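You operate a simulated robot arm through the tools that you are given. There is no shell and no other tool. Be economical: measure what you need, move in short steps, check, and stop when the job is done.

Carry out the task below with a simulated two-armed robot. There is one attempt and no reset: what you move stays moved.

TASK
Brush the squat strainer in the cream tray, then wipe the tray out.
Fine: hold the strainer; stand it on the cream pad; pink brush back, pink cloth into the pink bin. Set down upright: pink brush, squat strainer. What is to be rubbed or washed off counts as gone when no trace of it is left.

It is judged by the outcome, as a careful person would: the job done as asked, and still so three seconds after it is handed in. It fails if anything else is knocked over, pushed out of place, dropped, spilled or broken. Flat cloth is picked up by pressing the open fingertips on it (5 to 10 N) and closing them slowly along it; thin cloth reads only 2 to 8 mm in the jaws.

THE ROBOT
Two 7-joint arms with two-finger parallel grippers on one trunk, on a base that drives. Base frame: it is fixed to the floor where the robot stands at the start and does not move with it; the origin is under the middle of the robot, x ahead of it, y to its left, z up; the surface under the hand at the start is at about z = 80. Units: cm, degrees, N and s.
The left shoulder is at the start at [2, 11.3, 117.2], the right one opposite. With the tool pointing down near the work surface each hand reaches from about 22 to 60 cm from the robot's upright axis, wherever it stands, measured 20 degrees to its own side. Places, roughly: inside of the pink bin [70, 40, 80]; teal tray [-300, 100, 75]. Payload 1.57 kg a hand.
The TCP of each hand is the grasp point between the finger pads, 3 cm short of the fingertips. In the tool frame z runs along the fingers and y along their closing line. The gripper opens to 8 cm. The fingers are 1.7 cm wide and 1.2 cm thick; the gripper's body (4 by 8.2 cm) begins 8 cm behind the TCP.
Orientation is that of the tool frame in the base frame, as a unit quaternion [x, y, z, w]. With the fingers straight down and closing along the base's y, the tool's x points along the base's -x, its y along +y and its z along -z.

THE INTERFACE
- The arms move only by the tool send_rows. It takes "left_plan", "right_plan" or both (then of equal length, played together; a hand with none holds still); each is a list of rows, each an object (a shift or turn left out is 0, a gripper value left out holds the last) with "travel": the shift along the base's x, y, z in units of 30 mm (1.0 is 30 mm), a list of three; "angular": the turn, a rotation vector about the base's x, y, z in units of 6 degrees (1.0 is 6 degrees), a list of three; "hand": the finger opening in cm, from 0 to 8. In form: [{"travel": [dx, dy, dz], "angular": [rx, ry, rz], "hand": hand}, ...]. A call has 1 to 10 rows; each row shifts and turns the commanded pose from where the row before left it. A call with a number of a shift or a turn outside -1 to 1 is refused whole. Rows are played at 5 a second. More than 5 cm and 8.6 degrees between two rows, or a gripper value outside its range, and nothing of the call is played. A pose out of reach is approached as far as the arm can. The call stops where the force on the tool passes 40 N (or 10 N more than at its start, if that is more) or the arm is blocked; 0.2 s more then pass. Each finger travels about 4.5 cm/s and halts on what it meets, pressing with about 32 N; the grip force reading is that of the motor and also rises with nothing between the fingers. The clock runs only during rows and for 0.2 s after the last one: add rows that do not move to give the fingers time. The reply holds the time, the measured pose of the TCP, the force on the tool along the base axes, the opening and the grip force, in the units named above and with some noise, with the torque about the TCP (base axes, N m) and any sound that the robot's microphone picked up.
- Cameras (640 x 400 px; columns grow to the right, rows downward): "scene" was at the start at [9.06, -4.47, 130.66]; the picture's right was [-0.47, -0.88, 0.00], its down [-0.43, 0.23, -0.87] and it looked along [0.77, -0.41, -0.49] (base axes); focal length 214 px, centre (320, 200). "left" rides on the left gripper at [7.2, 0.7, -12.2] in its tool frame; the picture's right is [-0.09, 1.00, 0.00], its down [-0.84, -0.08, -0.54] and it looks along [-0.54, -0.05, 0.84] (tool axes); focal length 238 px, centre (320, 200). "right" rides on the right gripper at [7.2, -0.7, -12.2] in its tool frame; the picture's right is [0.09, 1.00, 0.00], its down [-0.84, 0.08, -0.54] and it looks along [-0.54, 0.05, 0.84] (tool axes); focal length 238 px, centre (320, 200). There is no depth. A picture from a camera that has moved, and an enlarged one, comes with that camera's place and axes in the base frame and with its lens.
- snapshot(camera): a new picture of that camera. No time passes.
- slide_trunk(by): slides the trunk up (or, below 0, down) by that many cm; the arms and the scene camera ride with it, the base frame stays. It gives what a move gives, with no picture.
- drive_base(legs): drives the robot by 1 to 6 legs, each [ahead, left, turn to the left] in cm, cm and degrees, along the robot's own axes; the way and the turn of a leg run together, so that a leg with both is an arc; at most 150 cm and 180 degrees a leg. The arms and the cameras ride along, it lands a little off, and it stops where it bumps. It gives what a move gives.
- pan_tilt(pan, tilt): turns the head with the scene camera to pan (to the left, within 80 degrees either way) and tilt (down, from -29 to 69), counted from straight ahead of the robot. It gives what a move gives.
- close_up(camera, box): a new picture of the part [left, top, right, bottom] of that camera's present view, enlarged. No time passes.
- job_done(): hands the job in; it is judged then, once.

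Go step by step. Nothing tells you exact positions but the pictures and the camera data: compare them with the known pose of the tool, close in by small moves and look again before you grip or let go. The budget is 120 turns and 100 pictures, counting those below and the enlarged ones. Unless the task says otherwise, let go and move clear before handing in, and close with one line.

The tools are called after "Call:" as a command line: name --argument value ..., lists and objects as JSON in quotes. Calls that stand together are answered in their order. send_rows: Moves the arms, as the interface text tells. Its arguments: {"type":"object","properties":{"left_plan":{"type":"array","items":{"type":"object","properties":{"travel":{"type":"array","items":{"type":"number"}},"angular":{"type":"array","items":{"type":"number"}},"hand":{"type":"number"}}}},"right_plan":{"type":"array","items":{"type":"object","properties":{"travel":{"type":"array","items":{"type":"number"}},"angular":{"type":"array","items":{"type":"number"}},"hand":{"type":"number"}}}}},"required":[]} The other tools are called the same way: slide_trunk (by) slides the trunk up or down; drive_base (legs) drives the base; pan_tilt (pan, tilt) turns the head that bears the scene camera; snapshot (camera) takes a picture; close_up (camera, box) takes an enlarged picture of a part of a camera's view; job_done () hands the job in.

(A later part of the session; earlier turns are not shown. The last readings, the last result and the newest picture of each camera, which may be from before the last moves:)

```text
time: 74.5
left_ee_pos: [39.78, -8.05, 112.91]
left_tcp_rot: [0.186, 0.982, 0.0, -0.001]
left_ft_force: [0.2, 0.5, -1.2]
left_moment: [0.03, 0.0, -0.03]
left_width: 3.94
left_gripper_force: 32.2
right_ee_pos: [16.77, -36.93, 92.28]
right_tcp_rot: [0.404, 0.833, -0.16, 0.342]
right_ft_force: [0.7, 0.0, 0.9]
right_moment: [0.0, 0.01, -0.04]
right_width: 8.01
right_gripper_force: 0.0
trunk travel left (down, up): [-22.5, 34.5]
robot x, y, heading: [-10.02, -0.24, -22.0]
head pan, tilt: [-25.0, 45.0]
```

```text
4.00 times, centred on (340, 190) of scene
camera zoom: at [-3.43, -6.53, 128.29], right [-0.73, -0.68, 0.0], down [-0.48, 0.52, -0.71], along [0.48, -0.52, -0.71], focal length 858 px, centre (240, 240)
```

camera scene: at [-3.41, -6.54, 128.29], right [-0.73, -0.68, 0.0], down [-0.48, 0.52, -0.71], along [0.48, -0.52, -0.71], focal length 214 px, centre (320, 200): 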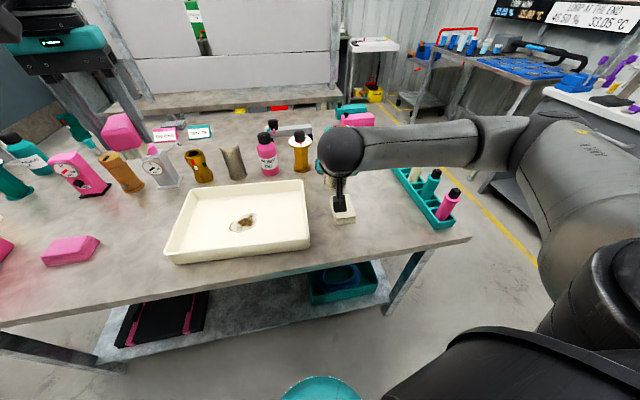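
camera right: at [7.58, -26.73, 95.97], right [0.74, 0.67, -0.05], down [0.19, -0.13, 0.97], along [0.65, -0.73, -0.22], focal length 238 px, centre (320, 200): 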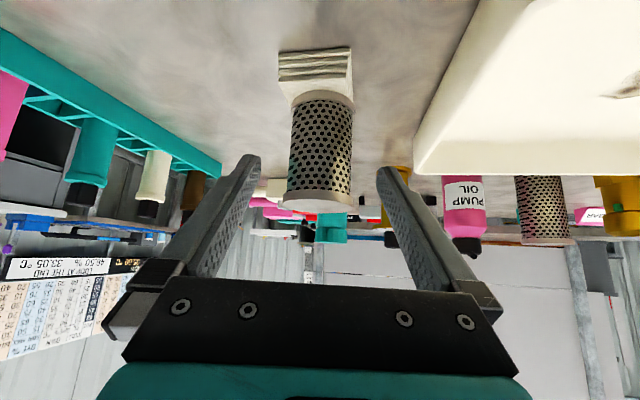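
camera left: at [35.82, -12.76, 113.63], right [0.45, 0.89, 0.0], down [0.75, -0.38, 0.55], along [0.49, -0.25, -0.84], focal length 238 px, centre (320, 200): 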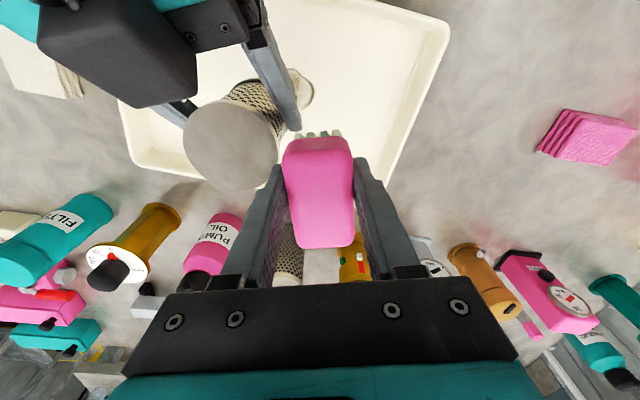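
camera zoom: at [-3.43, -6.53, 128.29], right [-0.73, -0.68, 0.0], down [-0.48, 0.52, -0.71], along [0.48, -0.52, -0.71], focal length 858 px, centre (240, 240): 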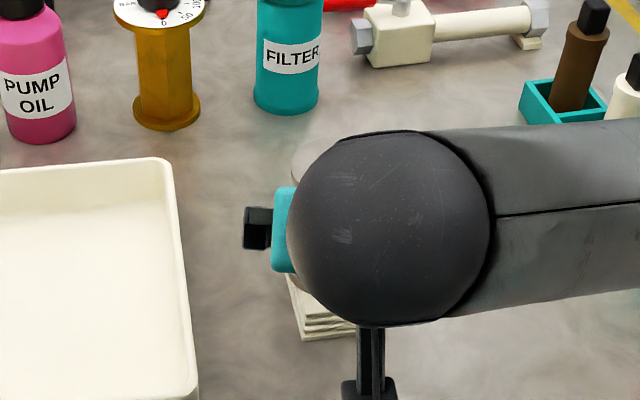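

The strainer stands on the pad. I raise and straighten the right hand, ready to drive sideways along the table to the brush's home.

Call:
send_rows --right_plan '[{"travel": [0, 0, 0.9]}, {"travel": [0, 0, 0.9], "angular": [0.72, 0.59, 0]}, {"travel": [0, 0, 0.9], "angular": [0.72, 0.59, 0]}, {"travel": [0, 0, 0.9], "angular": [0.72, 0.59, 0]}, {"travel": [0, 0, 0.9], "angular": [0.72, 0.59, 0]}, {"travel": [0, 0, 0.9], "angular": [0.72, 0.59, 0]}, {"travel": [0, 0, 0.9], "angular": [0.72, 0.59, 0]}, {"travel": [0, 0, 0.9], "angular": [0.72, 0.59, 0]}, {"travel": [0, 0, 0.9], "angular": [0.72, 0.59, 0]}, {}]'

Call:
close_up --camera "scene" --box '[160, 120, 400, 280]'

```text
time: 76.7
left_ee_pos: [39.76, -8.06, 112.91]
left_tcp_rot: [0.187, 0.982, 0.0, 0.0]
left_ft_force: [0.2, 0.3, -0.5]
left_moment: [0.03, -0.01, 0.01]
left_width: 3.95
left_gripper_force: 32.2
right_ee_pos: [16.73, -36.96, 116.62]
right_tcp_rot: [0.436, 0.9, 0.0, -0.002]
right_ft_force: [-0.3, -0.2, 0.6]
right_moment: [0.03, 0.01, -0.02]
right_width: 8.01
right_gripper_force: 0.1
trunk travel left (down, up): [-22.5, 34.5]
robot x, y, heading: [-9.8, -0.05, -21.9]
head pan, tilt: [-25.0, 45.0]
```

```text
2.50 times, centred on (280, 200) of scene
camera zoom: at [-3.43, -6.55, 128.28], right [-0.73, -0.68, 0.0], down [-0.48, 0.52, -0.71], along [0.48, -0.52, -0.71], focal length 536 px, centre (420, 200)
```

zoom: 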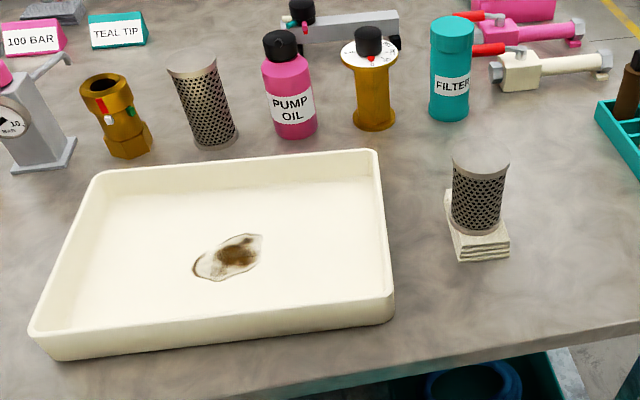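

The strainer stands well on the pad; the tray stain is about [38, -20]. Now I drive along the table.

Call:
drive_base --legs '[[14.2, 31.6, 0], [0, 0, -14]]'

Call:
pan_tilt --pan 15 --tilt 42

Call:
snapshot --camera "scene"

```text
time: 79.8
left_ee_pos: [61.43, 4.36, 112.79]
left_tcp_rot: [0.303, 0.953, -0.001, -0.001]
left_ft_force: [0.9, -0.1, -0.4]
left_moment: [0.02, -0.01, -0.04]
left_width: 3.96
left_gripper_force: 32.1
right_ee_pos: [32.16, -18.05, 116.62]
right_tcp_rot: [0.542, 0.84, -0.001, -0.002]
right_ft_force: [0.1, 0.1, 0.4]
right_moment: [-0.04, -0.02, 0.0]
right_width: 7.97
right_gripper_force: 0.1
trunk travel left (down, up): [-22.5, 34.5]
robot x, y, heading: [15.41, 24.26, -35.7]
head pan, tilt: [-25.0, 45.0]
```

```text
time: 80.8
left_ee_pos: [61.49, 4.42, 112.82]
left_tcp_rot: [0.304, 0.953, 0.0, 0.0]
left_ft_force: [0.0, 0.3, -0.1]
left_moment: [0.0, 0.03, 0.04]
left_width: 3.94
left_gripper_force: 32.3
right_ee_pos: [32.28, -18.12, 116.6]
right_tcp_rot: [0.541, 0.841, 0.001, -0.002]
right_ft_force: [1.1, -1.3, -1.0]
right_moment: [-0.03, -0.02, 0.02]
right_width: 8.01
right_gripper_force: 0.0
trunk travel left (down, up): [-22.5, 34.5]
robot x, y, heading: [15.12, 24.24, -36.0]
head pan, tilt: [15.0, 42.0]
```

```text
38 pictures are left
camera scene: at [23.82, 20.36, 128.72], right [-0.36, -0.93, 0.0], down [-0.62, 0.24, -0.74], along [0.69, -0.27, -0.67], focal length 214 px, centre (320, 200)
```

scene: 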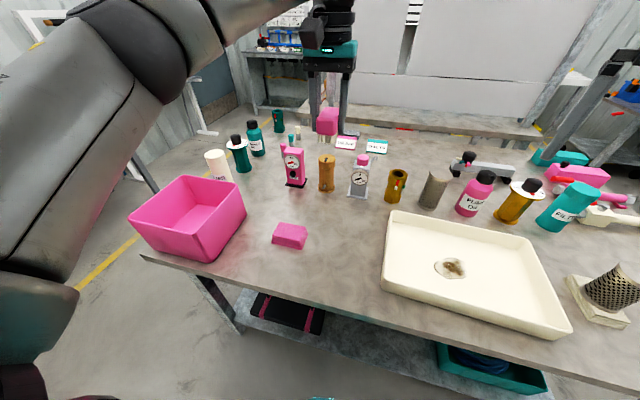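

I'm in place. The brush's home is about [52, -0.4]; I rotate the brush back toward its original orientation while moving above it.

Call:
send_rows --left_plan '[{"travel": [-0.32, -0.16, 0], "angular": [0, 0, 0.95]}, {"travel": [-0.32, -0.16, 0], "angular": [0, 0, 0.95]}, {"travel": [-0.32, -0.16, 0], "angular": [0, 0, 0.95]}, {"travel": [-0.32, -0.16, 0], "angular": [0, 0, 0.95]}, {"travel": [-0.32, -0.16, 0], "angular": [0, 0, 0.95]}, {"travel": [-0.32, -0.16, 0], "angular": [0, 0, 0.95]}, {"travel": [-0.32, -0.16, 0], "angular": [0, 0, 0.95]}, {"travel": [-0.32, -0.16, 0], "angular": [0, 0, 0.95]}, {"travel": [-0.32, -0.16, 0], "angular": [0, 0, 0.95]}, {"travel": [-0.32, -0.16, 0], "angular": [0, 0, 0.95]}]'

Call:
send_rows --left_plan '[{"angular": [0, 0, 0.95]}, {"angular": [0, 0, 0.95]}, {"angular": [0, 0, 0.95]}, {"angular": [0, 0, 0.95]}, {"angular": [0, 0, 0.95]}]'

```text
time: 83.0
left_ee_pos: [51.84, -0.4, 112.8]
left_tcp_rot: [-0.188, 0.982, 0.0, -0.001]
left_ft_force: [0.2, -0.3, -0.8]
left_moment: [-0.03, 0.0, -0.02]
left_width: 3.93
left_gripper_force: 31.8
right_ee_pos: [32.12, -18.05, 116.58]
right_tcp_rot: [0.542, 0.84, 0.0, -0.002]
right_ft_force: [-0.2, 0.2, -0.5]
right_moment: [-0.01, -0.02, -0.02]
right_width: 7.97
right_gripper_force: 0.2
trunk travel left (down, up): [-22.5, 34.5]
robot x, y, heading: [14.92, 24.09, -35.9]
head pan, tilt: [15.0, 42.0]
```

```text
time: 84.2
left_ee_pos: [51.9, -0.39, 112.76]
left_tcp_rot: [-0.425, 0.905, -0.001, 0.0]
left_ft_force: [-0.9, 0.8, -1.4]
left_moment: [0.02, -0.02, 0.01]
left_width: 3.93
left_gripper_force: 32.1
right_ee_pos: [32.07, -18.14, 116.6]
right_tcp_rot: [0.542, 0.84, 0.001, -0.002]
right_ft_force: [-0.3, 0.4, -0.2]
right_moment: [-0.05, 0.01, -0.01]
right_width: 8.0
right_gripper_force: 0.1
trunk travel left (down, up): [-22.5, 34.5]
robot x, y, heading: [15.69, 24.07, -35.6]
head pan, tilt: [15.0, 42.0]
```

Reached. Lowering toward the spot, then slowly to touch.

Call:
send_rows --left_plan '[{"travel": [0, 0, -0.9]}, {"travel": [0, 0, -0.9]}, {"travel": [0, 0, -0.9]}, {"travel": [0, 0, -0.9]}, {"travel": [0, 0, -0.9]}, {"travel": [0, 0, -0.9]}, {"travel": [0, 0, -0.9]}, {"travel": [0, 0, -0.9]}, {"travel": [0, 0, -0.9]}, {}]'

Call:
snapshot --camera "left"

Call:
send_rows --left_plan '[{"travel": [0, 0, -0.6]}, {"travel": [0, 0, -0.5]}, {"travel": [0, 0, -0.2]}, {}]'

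Call:
send_rows --left_plan '[{"travel": [0, 0, -0.1]}, {}]'

```text
time: 86.4
left_ee_pos: [51.77, -0.34, 88.43]
left_tcp_rot: [-0.425, 0.905, -0.001, 0.0]
left_ft_force: [-0.7, 0.6, -1.1]
left_moment: [-0.02, 0.02, -0.01]
left_width: 3.96
left_gripper_force: 32.0
right_ee_pos: [32.13, -18.13, 116.55]
right_tcp_rot: [0.542, 0.841, 0.0, -0.002]
right_ft_force: [-0.6, -0.8, -0.1]
right_moment: [-0.02, -0.02, -0.03]
right_width: 8.0
right_gripper_force: 0.1
trunk travel left (down, up): [-22.5, 34.5]
robot x, y, heading: [15.22, 24.17, -36.0]
head pan, tilt: [15.0, 42.0]
```

```text
37 pictures are left
camera left: at [46.78, -5.33, 100.66], right [-0.71, 0.71, 0.0], down [0.6, 0.59, 0.54], along [0.38, 0.38, -0.84], focal length 238 px, centre (320, 200)
```

left: 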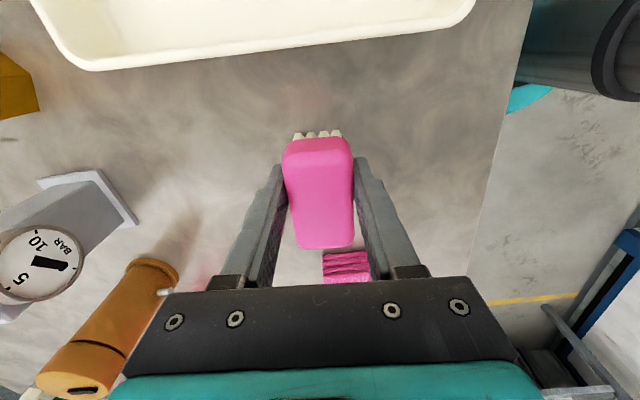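

```text
time: 87.4
left_ee_pos: [51.98, -0.37, 84.6]
left_tcp_rot: [-0.424, 0.906, 0.0, 0.0]
left_ft_force: [0.7, 0.4, -1.4]
left_moment: [0.01, -0.02, -0.01]
left_width: 3.92
left_gripper_force: 32.2
right_ee_pos: [32.18, -18.1, 116.71]
right_tcp_rot: [0.542, 0.841, 0.0, -0.003]
right_ft_force: [1.1, 0.4, 0.3]
right_moment: [0.03, 0.03, 0.03]
right_width: 8.0
right_gripper_force: 0.0
trunk travel left (down, up): [-22.5, 34.5]
robot x, y, heading: [14.98, 23.84, -35.8]
head pan, tilt: [15.0, 42.0]
```

```text
time: 88.0
left_ee_pos: [51.91, -0.33, 84.34]
left_tcp_rot: [-0.423, 0.906, 0.0, 0.0]
left_ft_force: [-0.7, 0.0, -0.9]
left_moment: [0.01, 0.0, 0.03]
left_width: 3.94
left_gripper_force: 32.3
right_ee_pos: [32.16, -18.14, 116.48]
right_tcp_rot: [0.542, 0.84, 0.0, -0.001]
right_ft_force: [-1.0, 0.1, 0.1]
right_moment: [0.01, 0.0, 0.03]
right_width: 8.02
right_gripper_force: 0.1
trunk travel left (down, up): [-22.5, 34.5]
robot x, y, heading: [15.26, 24.19, -36.0]
head pan, tilt: [15.0, 42.0]
```

Nearly down; final touch, release and rise.

Call:
send_rows --left_plan '[{"travel": [0, 0, -0.1]}, {}, {"hand": 4.5}, {"hand": 5.5}, {"hand": 7}, {"hand": 8}, {}]'

Call:
send_rows --left_plan '[{"travel": [0, 0, 0.4]}, {"travel": [0, 0, 0.8]}, {"travel": [0, 0, 0.9]}, {"travel": [0, 0, 0.9]}, {"travel": [0, 0, 0.9]}, {"travel": [0, 0, 0.9]}, {}]'

Call:
snapshot --camera "left"

Call:
close_up --camera "scene" --box '[220, 160, 420, 280]'

```text
time: 89.6
left_ee_pos: [51.9, -0.37, 84.07]
left_tcp_rot: [-0.424, 0.906, 0.0, -0.001]
left_ft_force: [0.3, -0.2, -0.4]
left_moment: [0.02, 0.01, 0.0]
left_width: 8.01
left_gripper_force: 0.2
right_ee_pos: [32.21, -18.15, 116.6]
right_tcp_rot: [0.542, 0.84, 0.001, -0.001]
right_ft_force: [-0.2, -0.7, 1.0]
right_moment: [-0.04, -0.04, 0.0]
right_width: 8.02
right_gripper_force: 0.1
trunk travel left (down, up): [-22.5, 34.5]
robot x, y, heading: [15.21, 23.79, -35.9]
head pan, tilt: [15.0, 42.0]
```

```text
time: 91.2
left_ee_pos: [51.81, -0.3, 98.54]
left_tcp_rot: [-0.424, 0.906, 0.0, 0.0]
left_ft_force: [-0.3, 0.7, -0.1]
left_moment: [0.03, 0.02, -0.01]
left_width: 8.03
left_gripper_force: 0.1
right_ee_pos: [32.14, -18.16, 116.58]
right_tcp_rot: [0.542, 0.841, 0.001, -0.002]
right_ft_force: [-0.2, -0.2, 0.3]
right_moment: [0.02, 0.0, 0.02]
right_width: 8.0
right_gripper_force: 0.1
trunk travel left (down, up): [-22.5, 34.5]
robot x, y, heading: [14.92, 24.09, -36.1]
head pan, tilt: [15.0, 42.0]
```

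```text
36 pictures are left
camera left: at [46.73, -5.32, 110.51], right [-0.71, 0.71, 0.0], down [0.6, 0.59, 0.54], along [0.38, 0.38, -0.84], focal length 238 px, centre (320, 200)
```

left: 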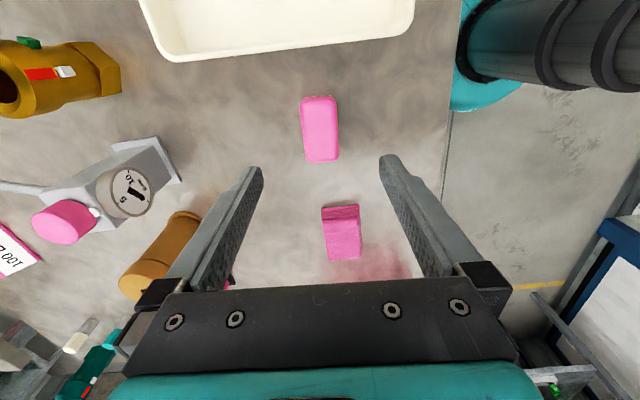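

```text
3.20 times, centred on (320, 220) of scene
camera zoom: at [23.83, 20.37, 128.72], right [-0.36, -0.93, 0.0], down [-0.63, 0.24, -0.74], along [0.69, -0.27, -0.67], focal length 686 px, centre (320, 136)
```

zoom: 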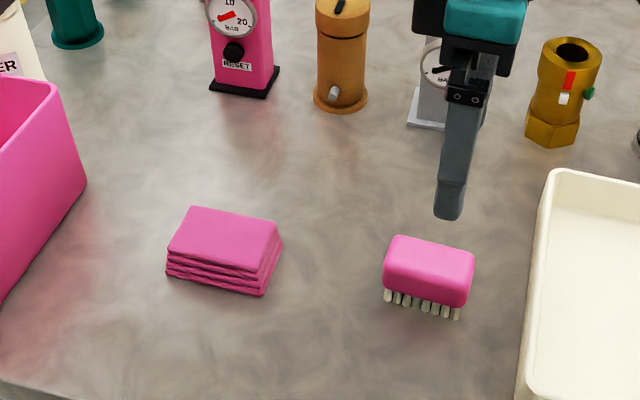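

Brush is back upright. The folded cloth is at about [62.2, 14.2], ~5.6 cm across my closing line. I move above it.

Call:
send_rows --left_plan '[{"travel": [0.58, 0.8, 0]}, {"travel": [0.58, 0.8, 0]}, {"travel": [0.58, 0.8, 0]}, {"travel": [0.58, 0.8, 0]}, {"travel": [0.58, 0.8, -0.5]}, {"travel": [0.52, 0.75, -0.6]}, {"travel": [0, 0, -0.8]}, {"travel": [0, 0, -0.6]}, {}]'

Call:
snapshot --camera "left"

Call:
close_up --camera "scene" --box '[200, 140, 400, 260]'

```text
time: 93.2
left_ee_pos: [62.1, 13.81, 90.92]
left_tcp_rot: [-0.425, 0.905, 0.0, 0.0]
left_ft_force: [0.7, 0.5, -0.3]
left_moment: [0.0, 0.0, -0.01]
left_width: 8.04
left_gripper_force: 0.0
right_ee_pos: [32.14, -18.09, 116.63]
right_tcp_rot: [0.541, 0.841, 0.001, -0.003]
right_ft_force: [0.3, -0.7, 0.5]
right_moment: [0.04, -0.01, -0.01]
right_width: 8.03
right_gripper_force: 0.1
trunk travel left (down, up): [-22.5, 34.5]
robot x, y, heading: [15.27, 24.29, -35.9]
head pan, tilt: [15.0, 42.0]
```

```text
34 pictures are left
camera left: at [57.03, 8.88, 103.01], right [-0.71, 0.71, 0.0], down [0.6, 0.59, 0.54], along [0.38, 0.38, -0.84], focal length 238 px, centre (320, 200)
```

left: 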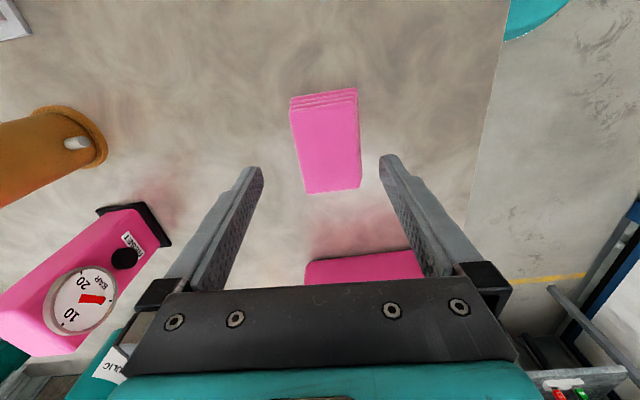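

```text
3.20 times, centred on (300, 200) of scene
camera zoom: at [23.82, 20.37, 128.72], right [-0.36, -0.93, 0.0], down [-0.63, 0.24, -0.74], along [0.69, -0.27, -0.67], focal length 686 px, centre (384, 200)
```

zoom: 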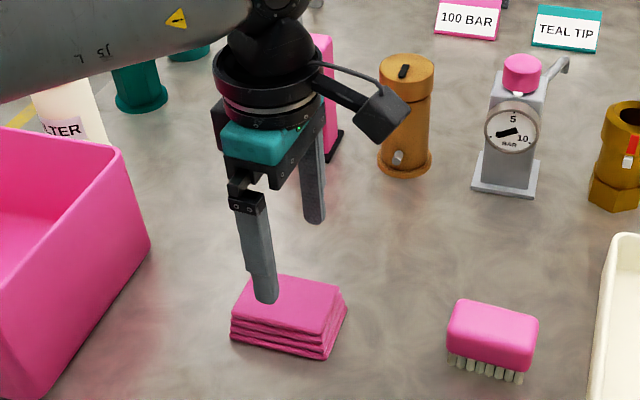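

Cloth centre is about [61.8, 14.8]; I align (+6° and 1 cm), lower around it and close gently.

Call:
send_rows --left_plan '[{"travel": [-0.1, 0.3, 0], "angular": [0, 0, 0.9]}, {"travel": [0, 0, -0.7]}, {"travel": [0, 0, -0.8]}, {"travel": [0, 0, -0.5]}, {"travel": [0, 0, -0.35]}, {}, {"hand": 7}, {"hand": 6}, {"hand": 5.2}, {"hand": 4.5}]'

Call:
snapshot --camera "left"

Call:
close_up --camera "scene" --box '[200, 140, 400, 260]'

```text
time: 95.4
left_ee_pos: [61.89, 14.73, 83.83]
left_tcp_rot: [-0.466, 0.885, 0.0, 0.0]
left_ft_force: [0.4, 1.2, -0.3]
left_moment: [0.01, -0.02, 0.04]
left_width: 5.88
left_gripper_force: 29.5
right_ee_pos: [32.0, -18.12, 116.67]
right_tcp_rot: [0.542, 0.841, 0.0, -0.002]
right_ft_force: [0.4, 1.0, 1.4]
right_moment: [0.01, 0.01, -0.05]
right_width: 7.99
right_gripper_force: 0.1
trunk travel left (down, up): [-22.5, 34.5]
robot x, y, heading: [15.26, 23.86, -35.9]
head pan, tilt: [15.0, 42.0]
```

```text
32 pictures are left
camera left: at [57.27, 9.26, 95.96], right [-0.77, 0.64, 0.0], down [0.54, 0.65, 0.54], along [0.35, 0.42, -0.84], focal length 238 px, centre (320, 200)
```

left: 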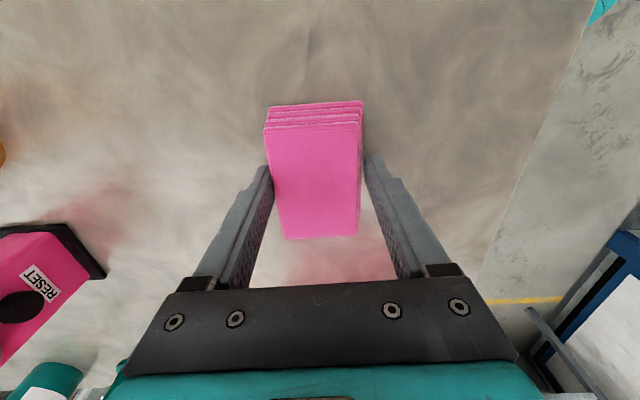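

```text
3.20 times, centred on (300, 200) of scene
camera zoom: at [23.83, 20.37, 128.72], right [-0.36, -0.93, 0.0], down [-0.63, 0.24, -0.74], along [0.69, -0.27, -0.67], focal length 686 px, centre (384, 200)
```

zoom: 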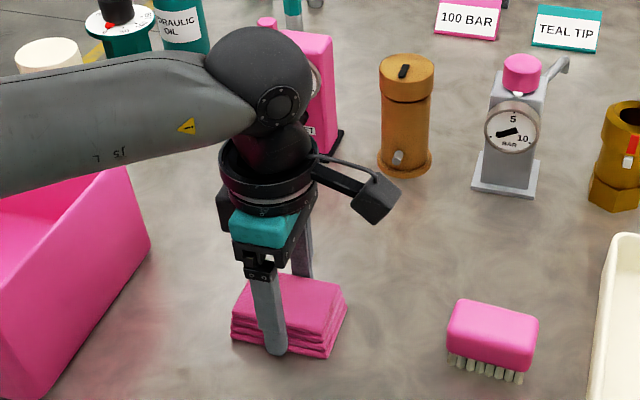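

Cloth gripped (5.9 cm). Lift and check.

Call:
send_rows --left_plan '[{"hand": 4}, {"travel": [0, 0, 0.2]}, {"travel": [0, 0, 0.3]}, {"travel": [0, 0, 0.6]}, {"travel": [0, 0, 0.9]}, {"travel": [0, 0, 0.9]}, {"travel": [0, 0, 0.9]}, {"travel": [0, 0, 0.9]}, {}]'

Call:
close_up --camera "scene" --box '[200, 120, 400, 260]'

```text
time: 97.4
left_ee_pos: [61.89, 14.78, 97.87]
left_tcp_rot: [-0.467, 0.884, 0.0, 0.0]
left_ft_force: [-0.1, 0.3, 0.4]
left_moment: [-0.04, -0.02, 0.01]
left_width: 5.9
left_gripper_force: 32.4
right_ee_pos: [32.15, -18.18, 116.63]
right_tcp_rot: [0.542, 0.841, 0.0, -0.001]
right_ft_force: [-0.3, 0.8, 0.6]
right_moment: [0.01, -0.02, -0.05]
right_width: 8.0
right_gripper_force: 0.0
trunk travel left (down, up): [-22.5, 34.5]
robot x, y, heading: [14.88, 23.92, -36.0]
head pan, tilt: [15.0, 42.0]
```

```text
2.86 times, centred on (300, 190) of scene
camera zoom: at [23.83, 20.37, 128.72], right [-0.36, -0.93, 0.0], down [-0.63, 0.24, -0.74], along [0.69, -0.27, -0.67], focal length 613 px, centre (377, 229)
```

zoom: 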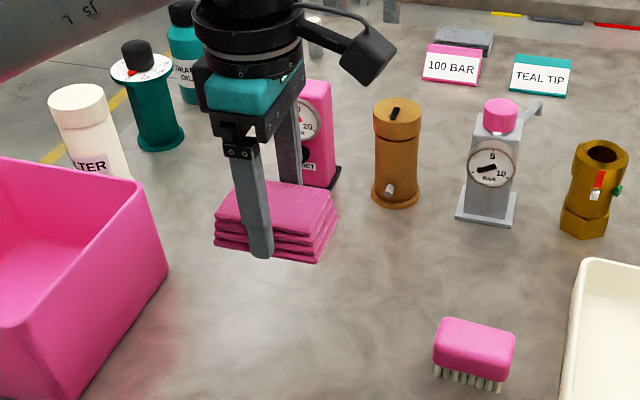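

Cloth held. I raise it and drive 18 cm back to the right so the tray lies in front of the left hand.

Call:
send_rows --left_plan '[{"travel": [0, 0, 0.9]}, {"travel": [0, 0, 0.9]}, {"travel": [0, 0, 0.5]}]' --right_plan '[{"travel": [0, 0, 0.5]}, {"travel": [0, 0, 0.5]}, {}]'

Call:
drive_base --legs '[[0, -20, 0]]'

Call:
snapshot --camera "scene"

```text
time: 98.2
left_ee_pos: [61.89, 14.66, 104.77]
left_tcp_rot: [-0.466, 0.885, 0.0, 0.0]
left_ft_force: [-0.8, 0.1, -0.7]
left_moment: [-0.02, 0.01, 0.05]
left_width: 5.88
left_gripper_force: 32.2
right_ee_pos: [32.14, -18.09, 119.62]
right_tcp_rot: [0.542, 0.841, 0.0, -0.002]
right_ft_force: [0.6, -0.4, -0.1]
right_moment: [0.03, 0.01, -0.01]
right_width: 8.01
right_gripper_force: 0.0
trunk travel left (down, up): [-22.5, 34.5]
robot x, y, heading: [14.98, 24.42, -36.1]
head pan, tilt: [15.0, 42.0]
```

```text
time: 99.8
left_ee_pos: [50.25, -1.51, 104.81]
left_tcp_rot: [-0.466, 0.885, 0.0, 0.0]
left_ft_force: [-0.3, -0.6, -0.7]
left_moment: [0.01, -0.01, -0.05]
left_width: 5.91
left_gripper_force: 32.3
right_ee_pos: [20.38, -34.3, 119.64]
right_tcp_rot: [0.541, 0.841, 0.0, -0.002]
right_ft_force: [0.0, 0.1, 0.6]
right_moment: [0.04, -0.04, 0.0]
right_width: 8.01
right_gripper_force: 0.1
trunk travel left (down, up): [-22.5, 34.5]
robot x, y, heading: [3.19, 7.88, -35.8]
head pan, tilt: [15.0, 42.0]
```

```text
29 pictures are left
camera scene: at [12.1, 4.17, 128.72], right [-0.36, -0.93, 0.0], down [-0.62, 0.24, -0.74], along [0.69, -0.26, -0.67], focal length 214 px, centre (320, 200)
```

scene: 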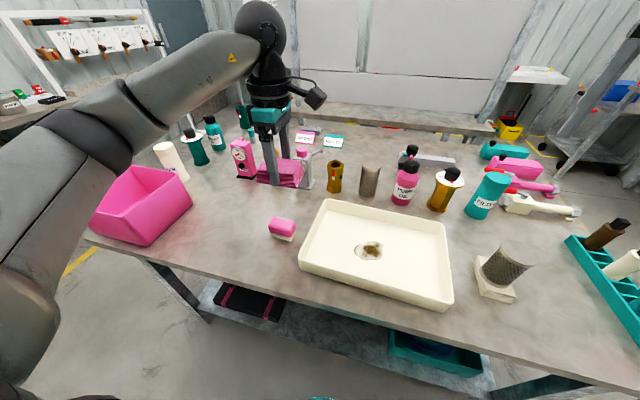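

Stain confirmed at about [38.4, -20]. I bring the cloth over it, unwinding the wrist.

Call:
send_rows --left_plan '[{"travel": [-0.44, -0.68, 0], "angular": [0, 0, -0.9]}, {"travel": [-0.44, -0.68, 0], "angular": [0, 0, -0.9]}, {"travel": [-0.44, -0.68, -0.3], "angular": [0, 0, -0.9]}, {"travel": [-0.44, -0.68, -0.4], "angular": [0, 0, -0.9]}, {"travel": [-0.44, -0.68, -0.4], "angular": [0, 0, -0.9]}, {"travel": [-0.44, -0.68, -0.5], "angular": [0, 0, -0.9]}, {"travel": [-0.44, -0.68, -0.6], "angular": [0, 0, -0.9]}, {"travel": [-0.44, -0.68, -0.7], "angular": [0, 0, -0.9]}, {"travel": [-0.44, -0.7, -0.7], "angular": [0, 0, -0.9]}, {}]'

Call:
snapshot --camera "left"

```text
time: 102.0
left_ee_pos: [38.33, -19.77, 94.04]
left_tcp_rot: [-0.06, 0.998, 0.0, -0.001]
left_ft_force: [0.3, -0.1, -1.2]
left_moment: [0.01, 0.02, -0.01]
left_width: 5.89
left_gripper_force: 31.7
right_ee_pos: [20.52, -34.19, 119.6]
right_tcp_rot: [0.541, 0.841, 0.001, -0.001]
right_ft_force: [0.2, -0.5, -0.3]
right_moment: [-0.04, 0.04, -0.01]
right_width: 8.0
right_gripper_force: 0.0
trunk travel left (down, up): [-22.5, 34.5]
robot x, y, heading: [3.47, 8.15, -36.0]
head pan, tilt: [15.0, 42.0]
```

```text
28 pictures are left
camera left: at [31.08, -19.88, 106.07], right [-0.03, 1.0, 0.0], down [0.84, 0.02, 0.54], along [0.54, 0.02, -0.84], focal length 238 px, centre (320, 200)
```

left: 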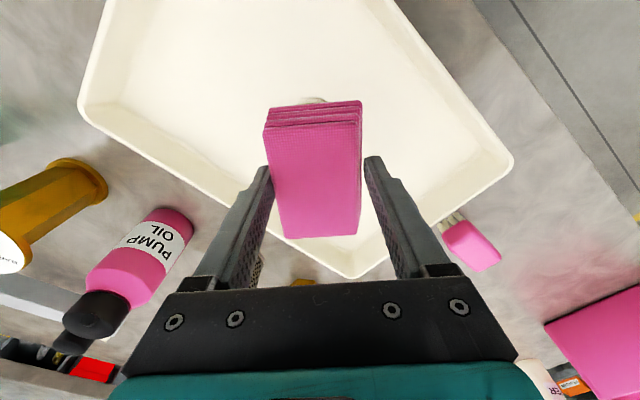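

Lower onto the tray floor in small steps.

Call:
send_rows --left_plan '[{"travel": [0, 0, -0.8]}, {"travel": [0, 0, -0.8]}, {"travel": [0, 0, -0.7]}, {"travel": [0, 0, -0.5]}, {"travel": [0, 0, -0.1]}, {}]'

Call:
send_rows --left_plan '[{"travel": [0, 0, -0.1]}, {}]'

Call:
send_rows --left_plan '[{"travel": [0, 0, -0.08]}, {}]'

```text
time: 103.4
left_ee_pos: [38.28, -19.66, 85.32]
left_tcp_rot: [-0.061, 0.998, 0.0, 0.001]
left_ft_force: [0.0, -0.3, 0.0]
left_moment: [-0.02, 0.0, -0.02]
left_width: 5.87
left_gripper_force: 32.1
right_ee_pos: [20.49, -34.21, 119.65]
right_tcp_rot: [0.541, 0.841, 0.0, -0.002]
right_ft_force: [1.4, 0.2, -0.3]
right_moment: [-0.03, 0.0, -0.01]
right_width: 8.01
right_gripper_force: 0.0
trunk travel left (down, up): [-22.5, 34.5]
robot x, y, heading: [3.91, 8.09, -35.9]
head pan, tilt: [15.0, 42.0]
```

```text
time: 104.0
left_ee_pos: [38.4, -19.88, 85.01]
left_tcp_rot: [-0.062, 0.998, 0.0, 0.0]
left_ft_force: [-0.1, -0.9, -0.4]
left_moment: [-0.02, -0.02, -0.02]
left_width: 5.9
left_gripper_force: 31.9
right_ee_pos: [20.56, -34.27, 119.69]
right_tcp_rot: [0.541, 0.841, 0.0, -0.001]
right_ft_force: [0.2, 0.1, 0.6]
right_moment: [0.0, -0.02, 0.0]
right_width: 8.0
right_gripper_force: 0.1
trunk travel left (down, up): [-22.5, 34.5]
robot x, y, heading: [3.71, 8.0, -35.9]
head pan, tilt: [15.0, 42.0]
```

```text
time: 104.6
left_ee_pos: [38.28, -19.8, 84.75]
left_tcp_rot: [-0.06, 0.998, 0.0, 0.0]
left_ft_force: [-0.1, 0.1, 0.1]
left_moment: [-0.01, -0.07, -0.02]
left_width: 5.88
left_gripper_force: 31.6
right_ee_pos: [20.49, -34.17, 119.58]
right_tcp_rot: [0.541, 0.841, 0.001, -0.002]
right_ft_force: [0.8, -0.1, 0.6]
right_moment: [0.01, 0.0, 0.0]
right_width: 8.03
right_gripper_force: 0.0
trunk travel left (down, up): [-22.5, 34.5]
robot x, y, heading: [3.57, 8.07, -35.8]
head pan, tilt: [15.0, 42.0]
```

Call:
send_rows --left_plan '[{"travel": [0, 0, -0.07]}, {}]'

Call:
send_rows --left_plan '[{"travel": [0, 0, -0.06]}, {}]'

```text
time: 105.2
left_ee_pos: [38.33, -20.01, 84.74]
left_tcp_rot: [-0.061, 0.998, 0.001, 0.0]
left_ft_force: [-0.4, 0.2, -0.4]
left_moment: [-0.04, -0.03, 0.02]
left_width: 5.89
left_gripper_force: 32.3
right_ee_pos: [20.52, -34.36, 119.69]
right_tcp_rot: [0.541, 0.841, 0.0, -0.003]
right_ft_force: [0.3, -0.9, -0.1]
right_moment: [0.01, 0.01, 0.02]
right_width: 8.0
right_gripper_force: 0.1
trunk travel left (down, up): [-22.5, 34.5]
robot x, y, heading: [3.59, 8.12, -35.6]
head pan, tilt: [15.0, 42.0]
```

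```text
time: 105.8
left_ee_pos: [38.36, -19.86, 84.32]
left_tcp_rot: [-0.06, 0.998, 0.0, 0.0]
left_ft_force: [0.0, -0.1, -0.6]
left_moment: [-0.02, 0.02, -0.01]
left_width: 5.91
left_gripper_force: 32.0
right_ee_pos: [20.5, -34.21, 119.47]
right_tcp_rot: [0.541, 0.841, 0.0, -0.003]
right_ft_force: [0.2, -0.3, -0.2]
right_moment: [0.0, 0.02, 0.0]
right_width: 8.0
right_gripper_force: 0.1
trunk travel left (down, up): [-22.5, 34.5]
robot x, y, heading: [3.49, 7.9, -35.8]
head pan, tilt: [15.0, 42.0]
```

Still no contact at z 84.3; I keep going down in 2 mm steps.

Call:
send_rows --left_plan '[{"travel": [0, 0, -0.07]}, {}]'

Call:
send_rows --left_plan '[{"travel": [0, 0, -0.07]}, {}]'

Call:
snapshot --camera "left"

```text
time: 106.4
left_ee_pos: [38.32, -19.86, 84.38]
left_tcp_rot: [-0.061, 0.998, -0.001, 0.001]
left_ft_force: [-0.3, 2.6, 11.1]
left_moment: [0.2, 0.07, -0.03]
left_width: 5.87
left_gripper_force: 31.5
right_ee_pos: [20.45, -34.1, 119.57]
right_tcp_rot: [0.542, 0.841, 0.001, -0.002]
right_ft_force: [1.3, -0.1, -0.7]
right_moment: [0.04, 0.0, -0.01]
right_width: 8.01
right_gripper_force: 0.1
trunk travel left (down, up): [-22.5, 34.5]
robot x, y, heading: [3.4, 8.01, -35.8]
head pan, tilt: [15.0, 42.0]
```

```text
time: 107.0
left_ee_pos: [38.39, -19.84, 84.25]
left_tcp_rot: [-0.061, 0.998, -0.003, 0.001]
left_ft_force: [-0.5, 3.3, 30.5]
left_moment: [0.5, 0.26, -0.04]
left_width: 5.9
left_gripper_force: 32.2
right_ee_pos: [20.35, -34.09, 119.81]
right_tcp_rot: [0.541, 0.841, -0.001, -0.001]
right_ft_force: [-0.4, -0.2, 0.2]
right_moment: [-0.04, -0.01, 0.03]
right_width: 8.02
right_gripper_force: 0.0
trunk travel left (down, up): [-22.5, 34.5]
robot x, y, heading: [3.62, 7.9, -36.0]
head pan, tilt: [15.0, 42.0]
```

```text
27 pictures are left
camera left: at [31.16, -19.83, 96.39], right [-0.03, 1.0, -0.01], down [0.84, 0.03, 0.54], along [0.54, 0.01, -0.84], focal length 238 px, centre (320, 200)
```

left: 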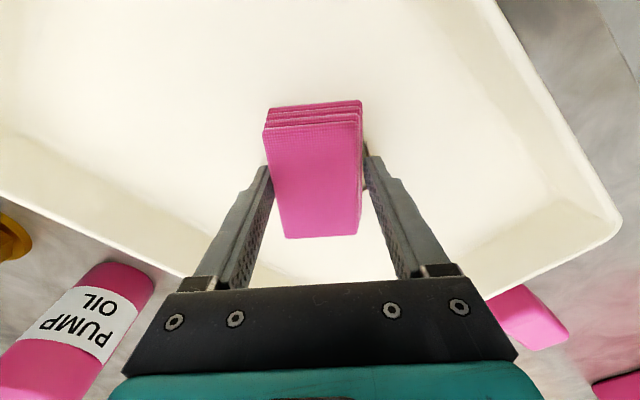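

Contact, but 30 N is too much; I ease off about 2 mm and wipe with short strokes.

Call:
send_rows --left_plan '[{"travel": [0, 0, 0.07]}, {"travel": [0, 0.5, 0]}, {"travel": [0, 0.5, 0]}, {"travel": [0, -0.7, 0]}, {"travel": [0, -0.7, 0]}, {"travel": [0, -0.6, 0]}, {"travel": [0, 0.6, 0]}, {"travel": [0, 0.4, 0]}, {}]'

Call:
close_up --camera "scene" --box '[290, 180, 470, 310]'

```text
time: 109.0
left_ee_pos: [38.3, -19.88, 84.37]
left_tcp_rot: [-0.062, 0.998, -0.001, 0.001]
left_ft_force: [-0.1, -7.2, 14.1]
left_moment: [0.04, -0.02, -0.01]
left_width: 5.85
left_gripper_force: 31.6
right_ee_pos: [20.45, -34.18, 119.63]
right_tcp_rot: [0.541, 0.841, 0.0, -0.001]
right_ft_force: [0.6, 0.0, 0.0]
right_moment: [0.02, -0.02, 0.0]
right_width: 8.0
right_gripper_force: 0.2
trunk travel left (down, up): [-22.5, 34.5]
robot x, y, heading: [3.6, 7.78, -36.3]
head pan, tilt: [15.0, 42.0]
```

```text
3.08 times, centred on (380, 245) of scene
camera zoom: at [12.07, 4.21, 128.73], right [-0.36, -0.93, 0.0], down [-0.62, 0.24, -0.74], along [0.69, -0.26, -0.67], focal length 660 px, centre (135, 62)
```

zoom: 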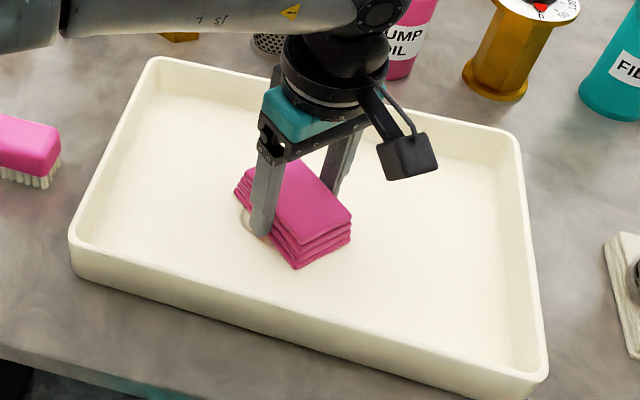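

The tray stays put; some ring remains at about [39.8, -16]. I wipe a larger raster covering y -14…-25.

Call:
send_rows --left_plan '[{"travel": [0.3, 0.6, 0]}, {"travel": [0, 0.7, 0]}, {"travel": [0, 0.5, 0]}, {"travel": [0, -0.7, 0]}, {"travel": [0, -0.7, 0]}, {"travel": [0, -0.7, 0]}, {"travel": [0, -0.7, 0]}, {"travel": [0, 0.7, 0]}, {"travel": [0, 0.7, 0]}, {"travel": [-0.3, 0.7, 0]}]'

Call:
send_rows --left_plan '[{"travel": [-0.3, 0.7, 0]}, {"travel": [0, 0.3, 0]}, {"travel": [0, -0.7, 0]}, {"travel": [0, -0.7, 0]}, {"travel": [0, -0.7, 0]}, {"travel": [0, -0.7, 0]}, {"travel": [0.3, 0.7, 0]}, {"travel": [0, 0.5, 0.1]}, {"travel": [0, 0, 0.7]}, {"travel": [-0.8, 0, 0.9]}]'

Call:
close_up --camera "scene" --box '[290, 180, 470, 310]'

Call:
snapshot --camera "left"

```text
time: 111.2
left_ee_pos: [38.42, -16.45, 84.29]
left_tcp_rot: [-0.061, 0.998, 0.0, 0.002]
left_ft_force: [2.6, -4.1, 17.3]
left_moment: [0.05, 0.04, -0.06]
left_width: 5.91
left_gripper_force: 31.6
right_ee_pos: [20.48, -34.13, 119.67]
right_tcp_rot: [0.541, 0.841, 0.0, -0.002]
right_ft_force: [0.3, -0.2, 0.7]
right_moment: [0.05, -0.01, 0.02]
right_width: 7.99
right_gripper_force: 0.1
trunk travel left (down, up): [-22.5, 34.5]
robot x, y, heading: [3.53, 8.16, -36.1]
head pan, tilt: [15.0, 42.0]
```

```text
time: 113.4
left_ee_pos: [35.99, -18.34, 89.33]
left_tcp_rot: [-0.061, 0.998, 0.001, -0.001]
left_ft_force: [0.6, -0.1, -0.6]
left_moment: [-0.01, 0.0, -0.01]
left_width: 5.89
left_gripper_force: 32.5
right_ee_pos: [20.54, -34.2, 119.66]
right_tcp_rot: [0.541, 0.841, 0.0, -0.002]
right_ft_force: [0.7, 0.1, 1.1]
right_moment: [0.06, 0.02, 0.0]
right_width: 7.98
right_gripper_force: 0.1
trunk travel left (down, up): [-22.5, 34.5]
robot x, y, heading: [3.77, 7.87, -36.0]
head pan, tilt: [15.0, 42.0]
```

```text
3.08 times, centred on (380, 245) of scene
camera zoom: at [12.11, 4.23, 128.72], right [-0.36, -0.93, 0.0], down [-0.62, 0.24, -0.74], along [0.69, -0.26, -0.67], focal length 660 px, centre (135, 62)
```

zoom: 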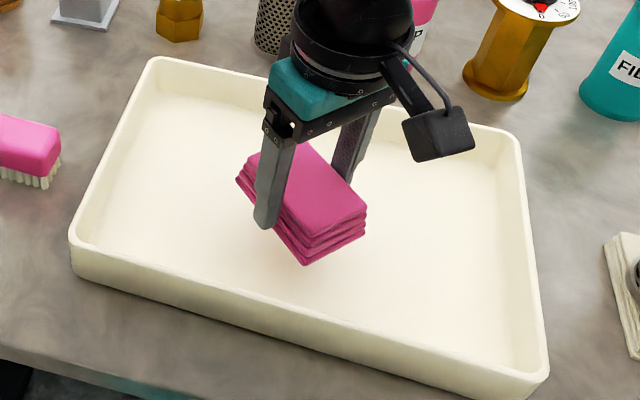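

```text
24 pictures are left
camera left: at [28.78, -18.43, 101.48], right [-0.03, 1.0, 0.0], down [0.84, 0.02, 0.54], along [0.54, 0.02, -0.84], focal length 238 px, centre (320, 200)
```

left: 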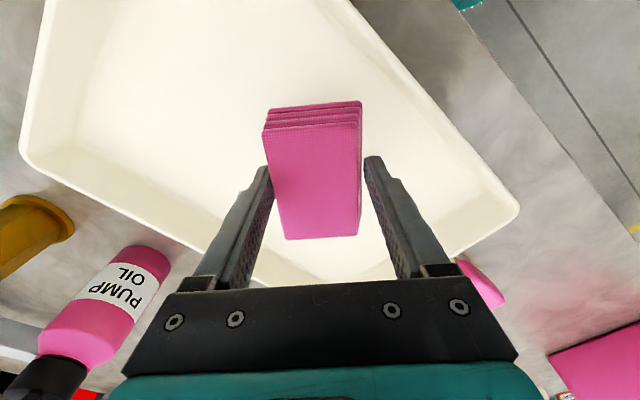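

No stain visible now; I lift and move the cloth aside to see the whole tray.

Call:
send_rows --left_plan '[{"travel": [0, 0, 0.9]}, {"travel": [0, 0, 0.9]}, {"travel": [0.2, 0.5, 0.9]}, {"travel": [0.4, 0.8, 0.9]}, {"travel": [0.4, 0.9, 0.6]}, {"travel": [0.4, 0.9, 0]}, {"travel": [0.4, 0.9, 0]}, {}]'

Call:
close_up --camera "scene" --box '[290, 190, 460, 310]'

Call:
snapshot --camera "right"

```text
time: 115.2
left_ee_pos: [41.5, -6.21, 101.88]
left_tcp_rot: [-0.061, 0.998, 0.0, 0.0]
left_ft_force: [0.9, -0.6, -0.2]
left_moment: [0.03, -0.02, -0.01]
left_width: 5.88
left_gripper_force: 31.9
right_ee_pos: [20.44, -34.18, 119.6]
right_tcp_rot: [0.54, 0.842, 0.0, -0.002]
right_ft_force: [0.3, -0.1, -1.2]
right_moment: [-0.02, -0.01, 0.01]
right_width: 7.99
right_gripper_force: 0.1
trunk travel left (down, up): [-22.5, 34.5]
robot x, y, heading: [3.52, 8.07, -36.0]
head pan, tilt: [15.0, 42.0]
```

```text
3.33 times, centred on (375, 250) of scene
camera zoom: at [12.14, 4.21, 128.72], right [-0.36, -0.93, 0.0], down [-0.63, 0.24, -0.74], along [0.69, -0.26, -0.67], focal length 715 px, centre (137, 33)
```

zoom: 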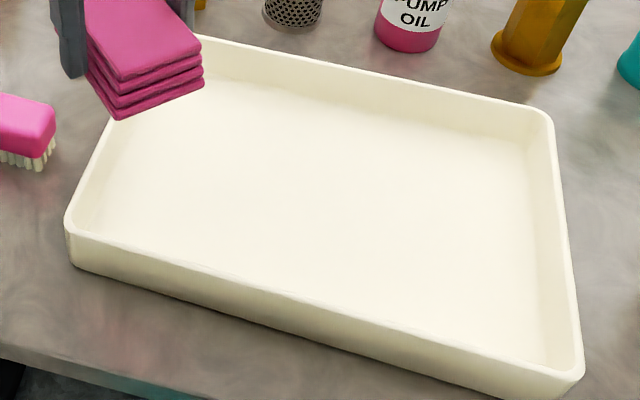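

```text
22 pictures are left
camera right: at [16.9, -28.07, 131.88], right [0.87, 0.5, 0.0], down [0.42, -0.73, 0.54], along [0.27, -0.47, -0.84], focal length 238 px, centre (320, 200)
```

right: 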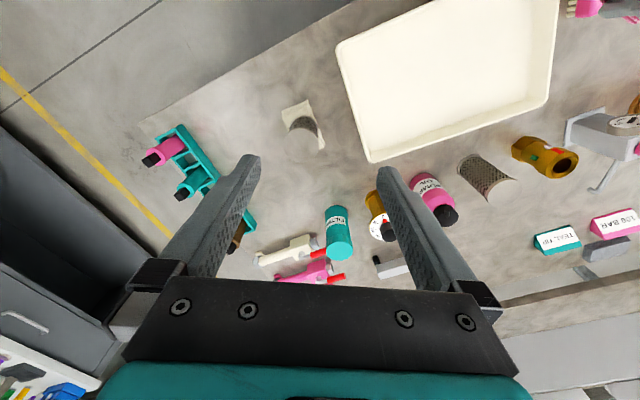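

Tray looks clean; I zoom in on the stain area and on the strainer top for faint traces.

Call:
close_up --camera "right" --box '[340, 20, 560, 160]'

Call:
close_up --camera "right" --box '[260, 85, 350, 165]'

Call:
close_up --camera "scene" --box '[335, 225, 415, 280]'

```text
2.86 times, centred on (450, 90) of right
camera zoom: at [16.9, -28.07, 131.88], right [0.87, 0.5, 0.0], down [0.42, -0.73, 0.54], along [0.27, -0.47, -0.84], focal length 681 px, centre (-51, 514)
```

zoom: 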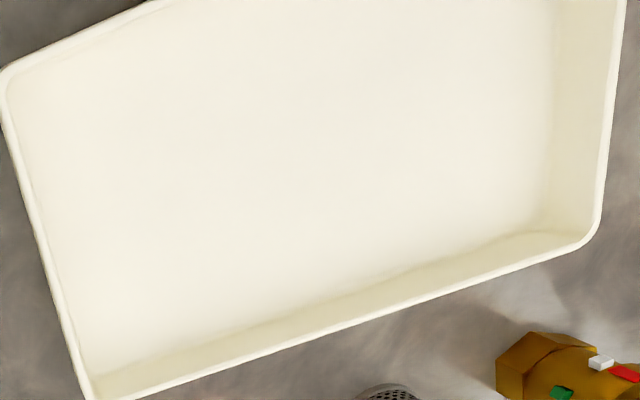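

```text
5.00 times, centred on (305, 125) of right
camera zoom: at [16.9, -28.07, 131.88], right [0.87, 0.5, 0.0], down [0.42, -0.73, 0.54], along [0.27, -0.47, -0.84], focal length 1192 px, centre (395, 575)
```

zoom: 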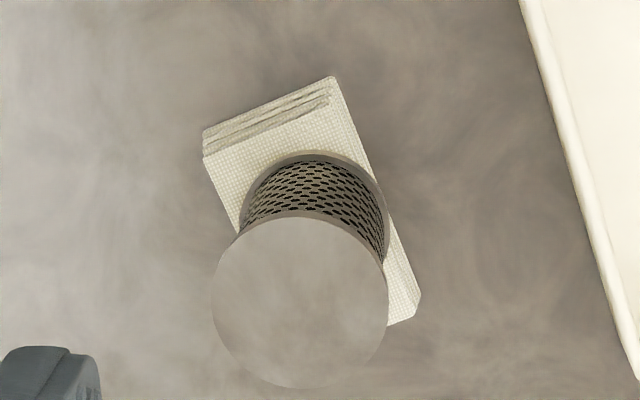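

```text
7.27 times, centred on (375, 252) of scene
camera zoom: at [12.14, 4.21, 128.72], right [-0.36, -0.93, 0.0], down [-0.63, 0.24, -0.74], along [0.69, -0.26, -0.67], focal length 1560 px, centre (-80, -182)
```

zoom: 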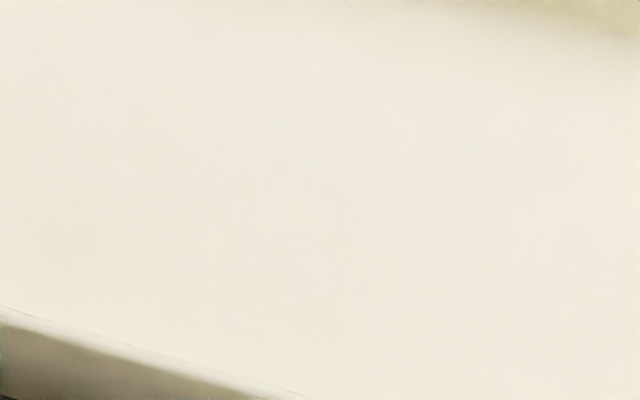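

Everything is clean. I raise the cloth and drive 35 cm left along the table so the bin is in the left hand's reach.

Call:
send_rows --left_plan '[{"travel": [0, 0, 0.9]}, {"travel": [0, 0, 0.9]}, {"travel": [0, 0, 0.9]}, {"travel": [0, 0, 0.9]}]'

Call:
drive_base --legs '[[0, 35, 0]]'

Call:
pan_tilt --pan 40 --tilt 42

Call:
snapshot --camera "scene"

Call:
snapshot --camera "left"

```text
time: 116.2
left_ee_pos: [41.33, -6.25, 112.64]
left_tcp_rot: [-0.062, 0.998, 0.001, 0.0]
left_ft_force: [1.1, -0.4, 0.1]
left_moment: [-0.02, 0.01, 0.02]
left_width: 5.91
left_gripper_force: 32.4
right_ee_pos: [20.45, -34.16, 119.63]
right_tcp_rot: [0.541, 0.841, 0.0, -0.002]
right_ft_force: [0.4, -0.2, 0.9]
right_moment: [-0.03, 0.03, 0.01]
right_width: 8.0
right_gripper_force: 0.0
trunk travel left (down, up): [-22.5, 34.5]
robot x, y, heading: [3.69, 8.07, -36.1]
head pan, tilt: [15.0, 42.0]
```

```text
time: 118.5
left_ee_pos: [61.86, 21.78, 112.61]
left_tcp_rot: [-0.059, 0.998, 0.0, 0.0]
left_ft_force: [-0.3, 0.4, -1.1]
left_moment: [-0.01, -0.03, 0.05]
left_width: 5.88
left_gripper_force: 32.2
right_ee_pos: [40.67, -6.16, 119.61]
right_tcp_rot: [0.542, 0.84, 0.0, -0.001]
right_ft_force: [-0.4, 0.1, 0.4]
right_moment: [0.0, 0.01, 0.02]
right_width: 8.0
right_gripper_force: 0.1
trunk travel left (down, up): [-22.5, 34.5]
robot x, y, heading: [23.87, 36.12, -36.1]
head pan, tilt: [15.0, 42.0]
```

```text
time: 119.4
left_ee_pos: [61.76, 21.69, 112.61]
left_tcp_rot: [-0.06, 0.998, 0.0, 0.0]
left_ft_force: [-0.2, -0.6, -0.3]
left_moment: [0.0, 0.02, 0.0]
left_width: 5.87
left_gripper_force: 32.7
right_ee_pos: [40.78, -6.04, 119.67]
right_tcp_rot: [0.543, 0.84, -0.001, -0.002]
right_ft_force: [-0.7, -0.4, 0.7]
right_moment: [0.02, 0.03, -0.01]
right_width: 7.99
right_gripper_force: 0.0
trunk travel left (down, up): [-22.5, 34.5]
robot x, y, heading: [23.92, 36.31, -36.0]
head pan, tilt: [40.0, 42.0]
```

```text
18 pictures are left
camera scene: at [33.13, 35.94, 128.72], right [0.07, -1.0, 0.0], down [-0.67, -0.05, -0.74], along [0.74, 0.05, -0.67], focal length 214 px, centre (320, 200)
```

scene: 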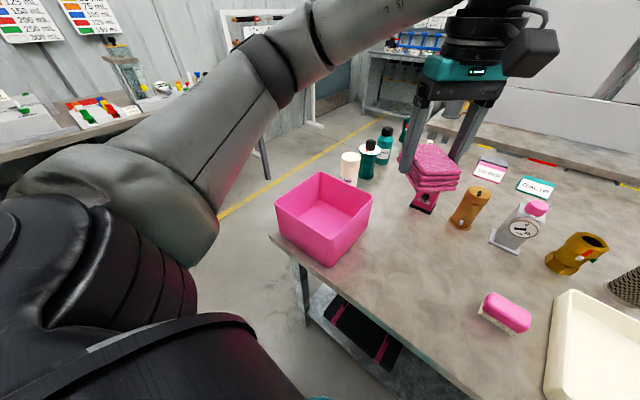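

```text
17 pictures are left
camera left: at [54.62, 21.69, 124.75], right [-0.03, 1.0, 0.0], down [0.84, 0.02, 0.54], along [0.54, 0.01, -0.84], focal length 238 px, centre (320, 200)
```

left: 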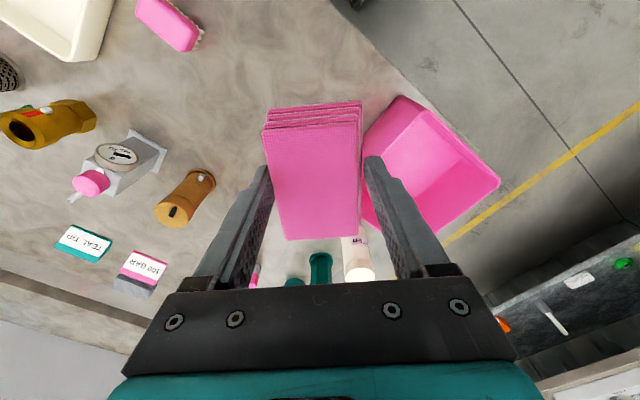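

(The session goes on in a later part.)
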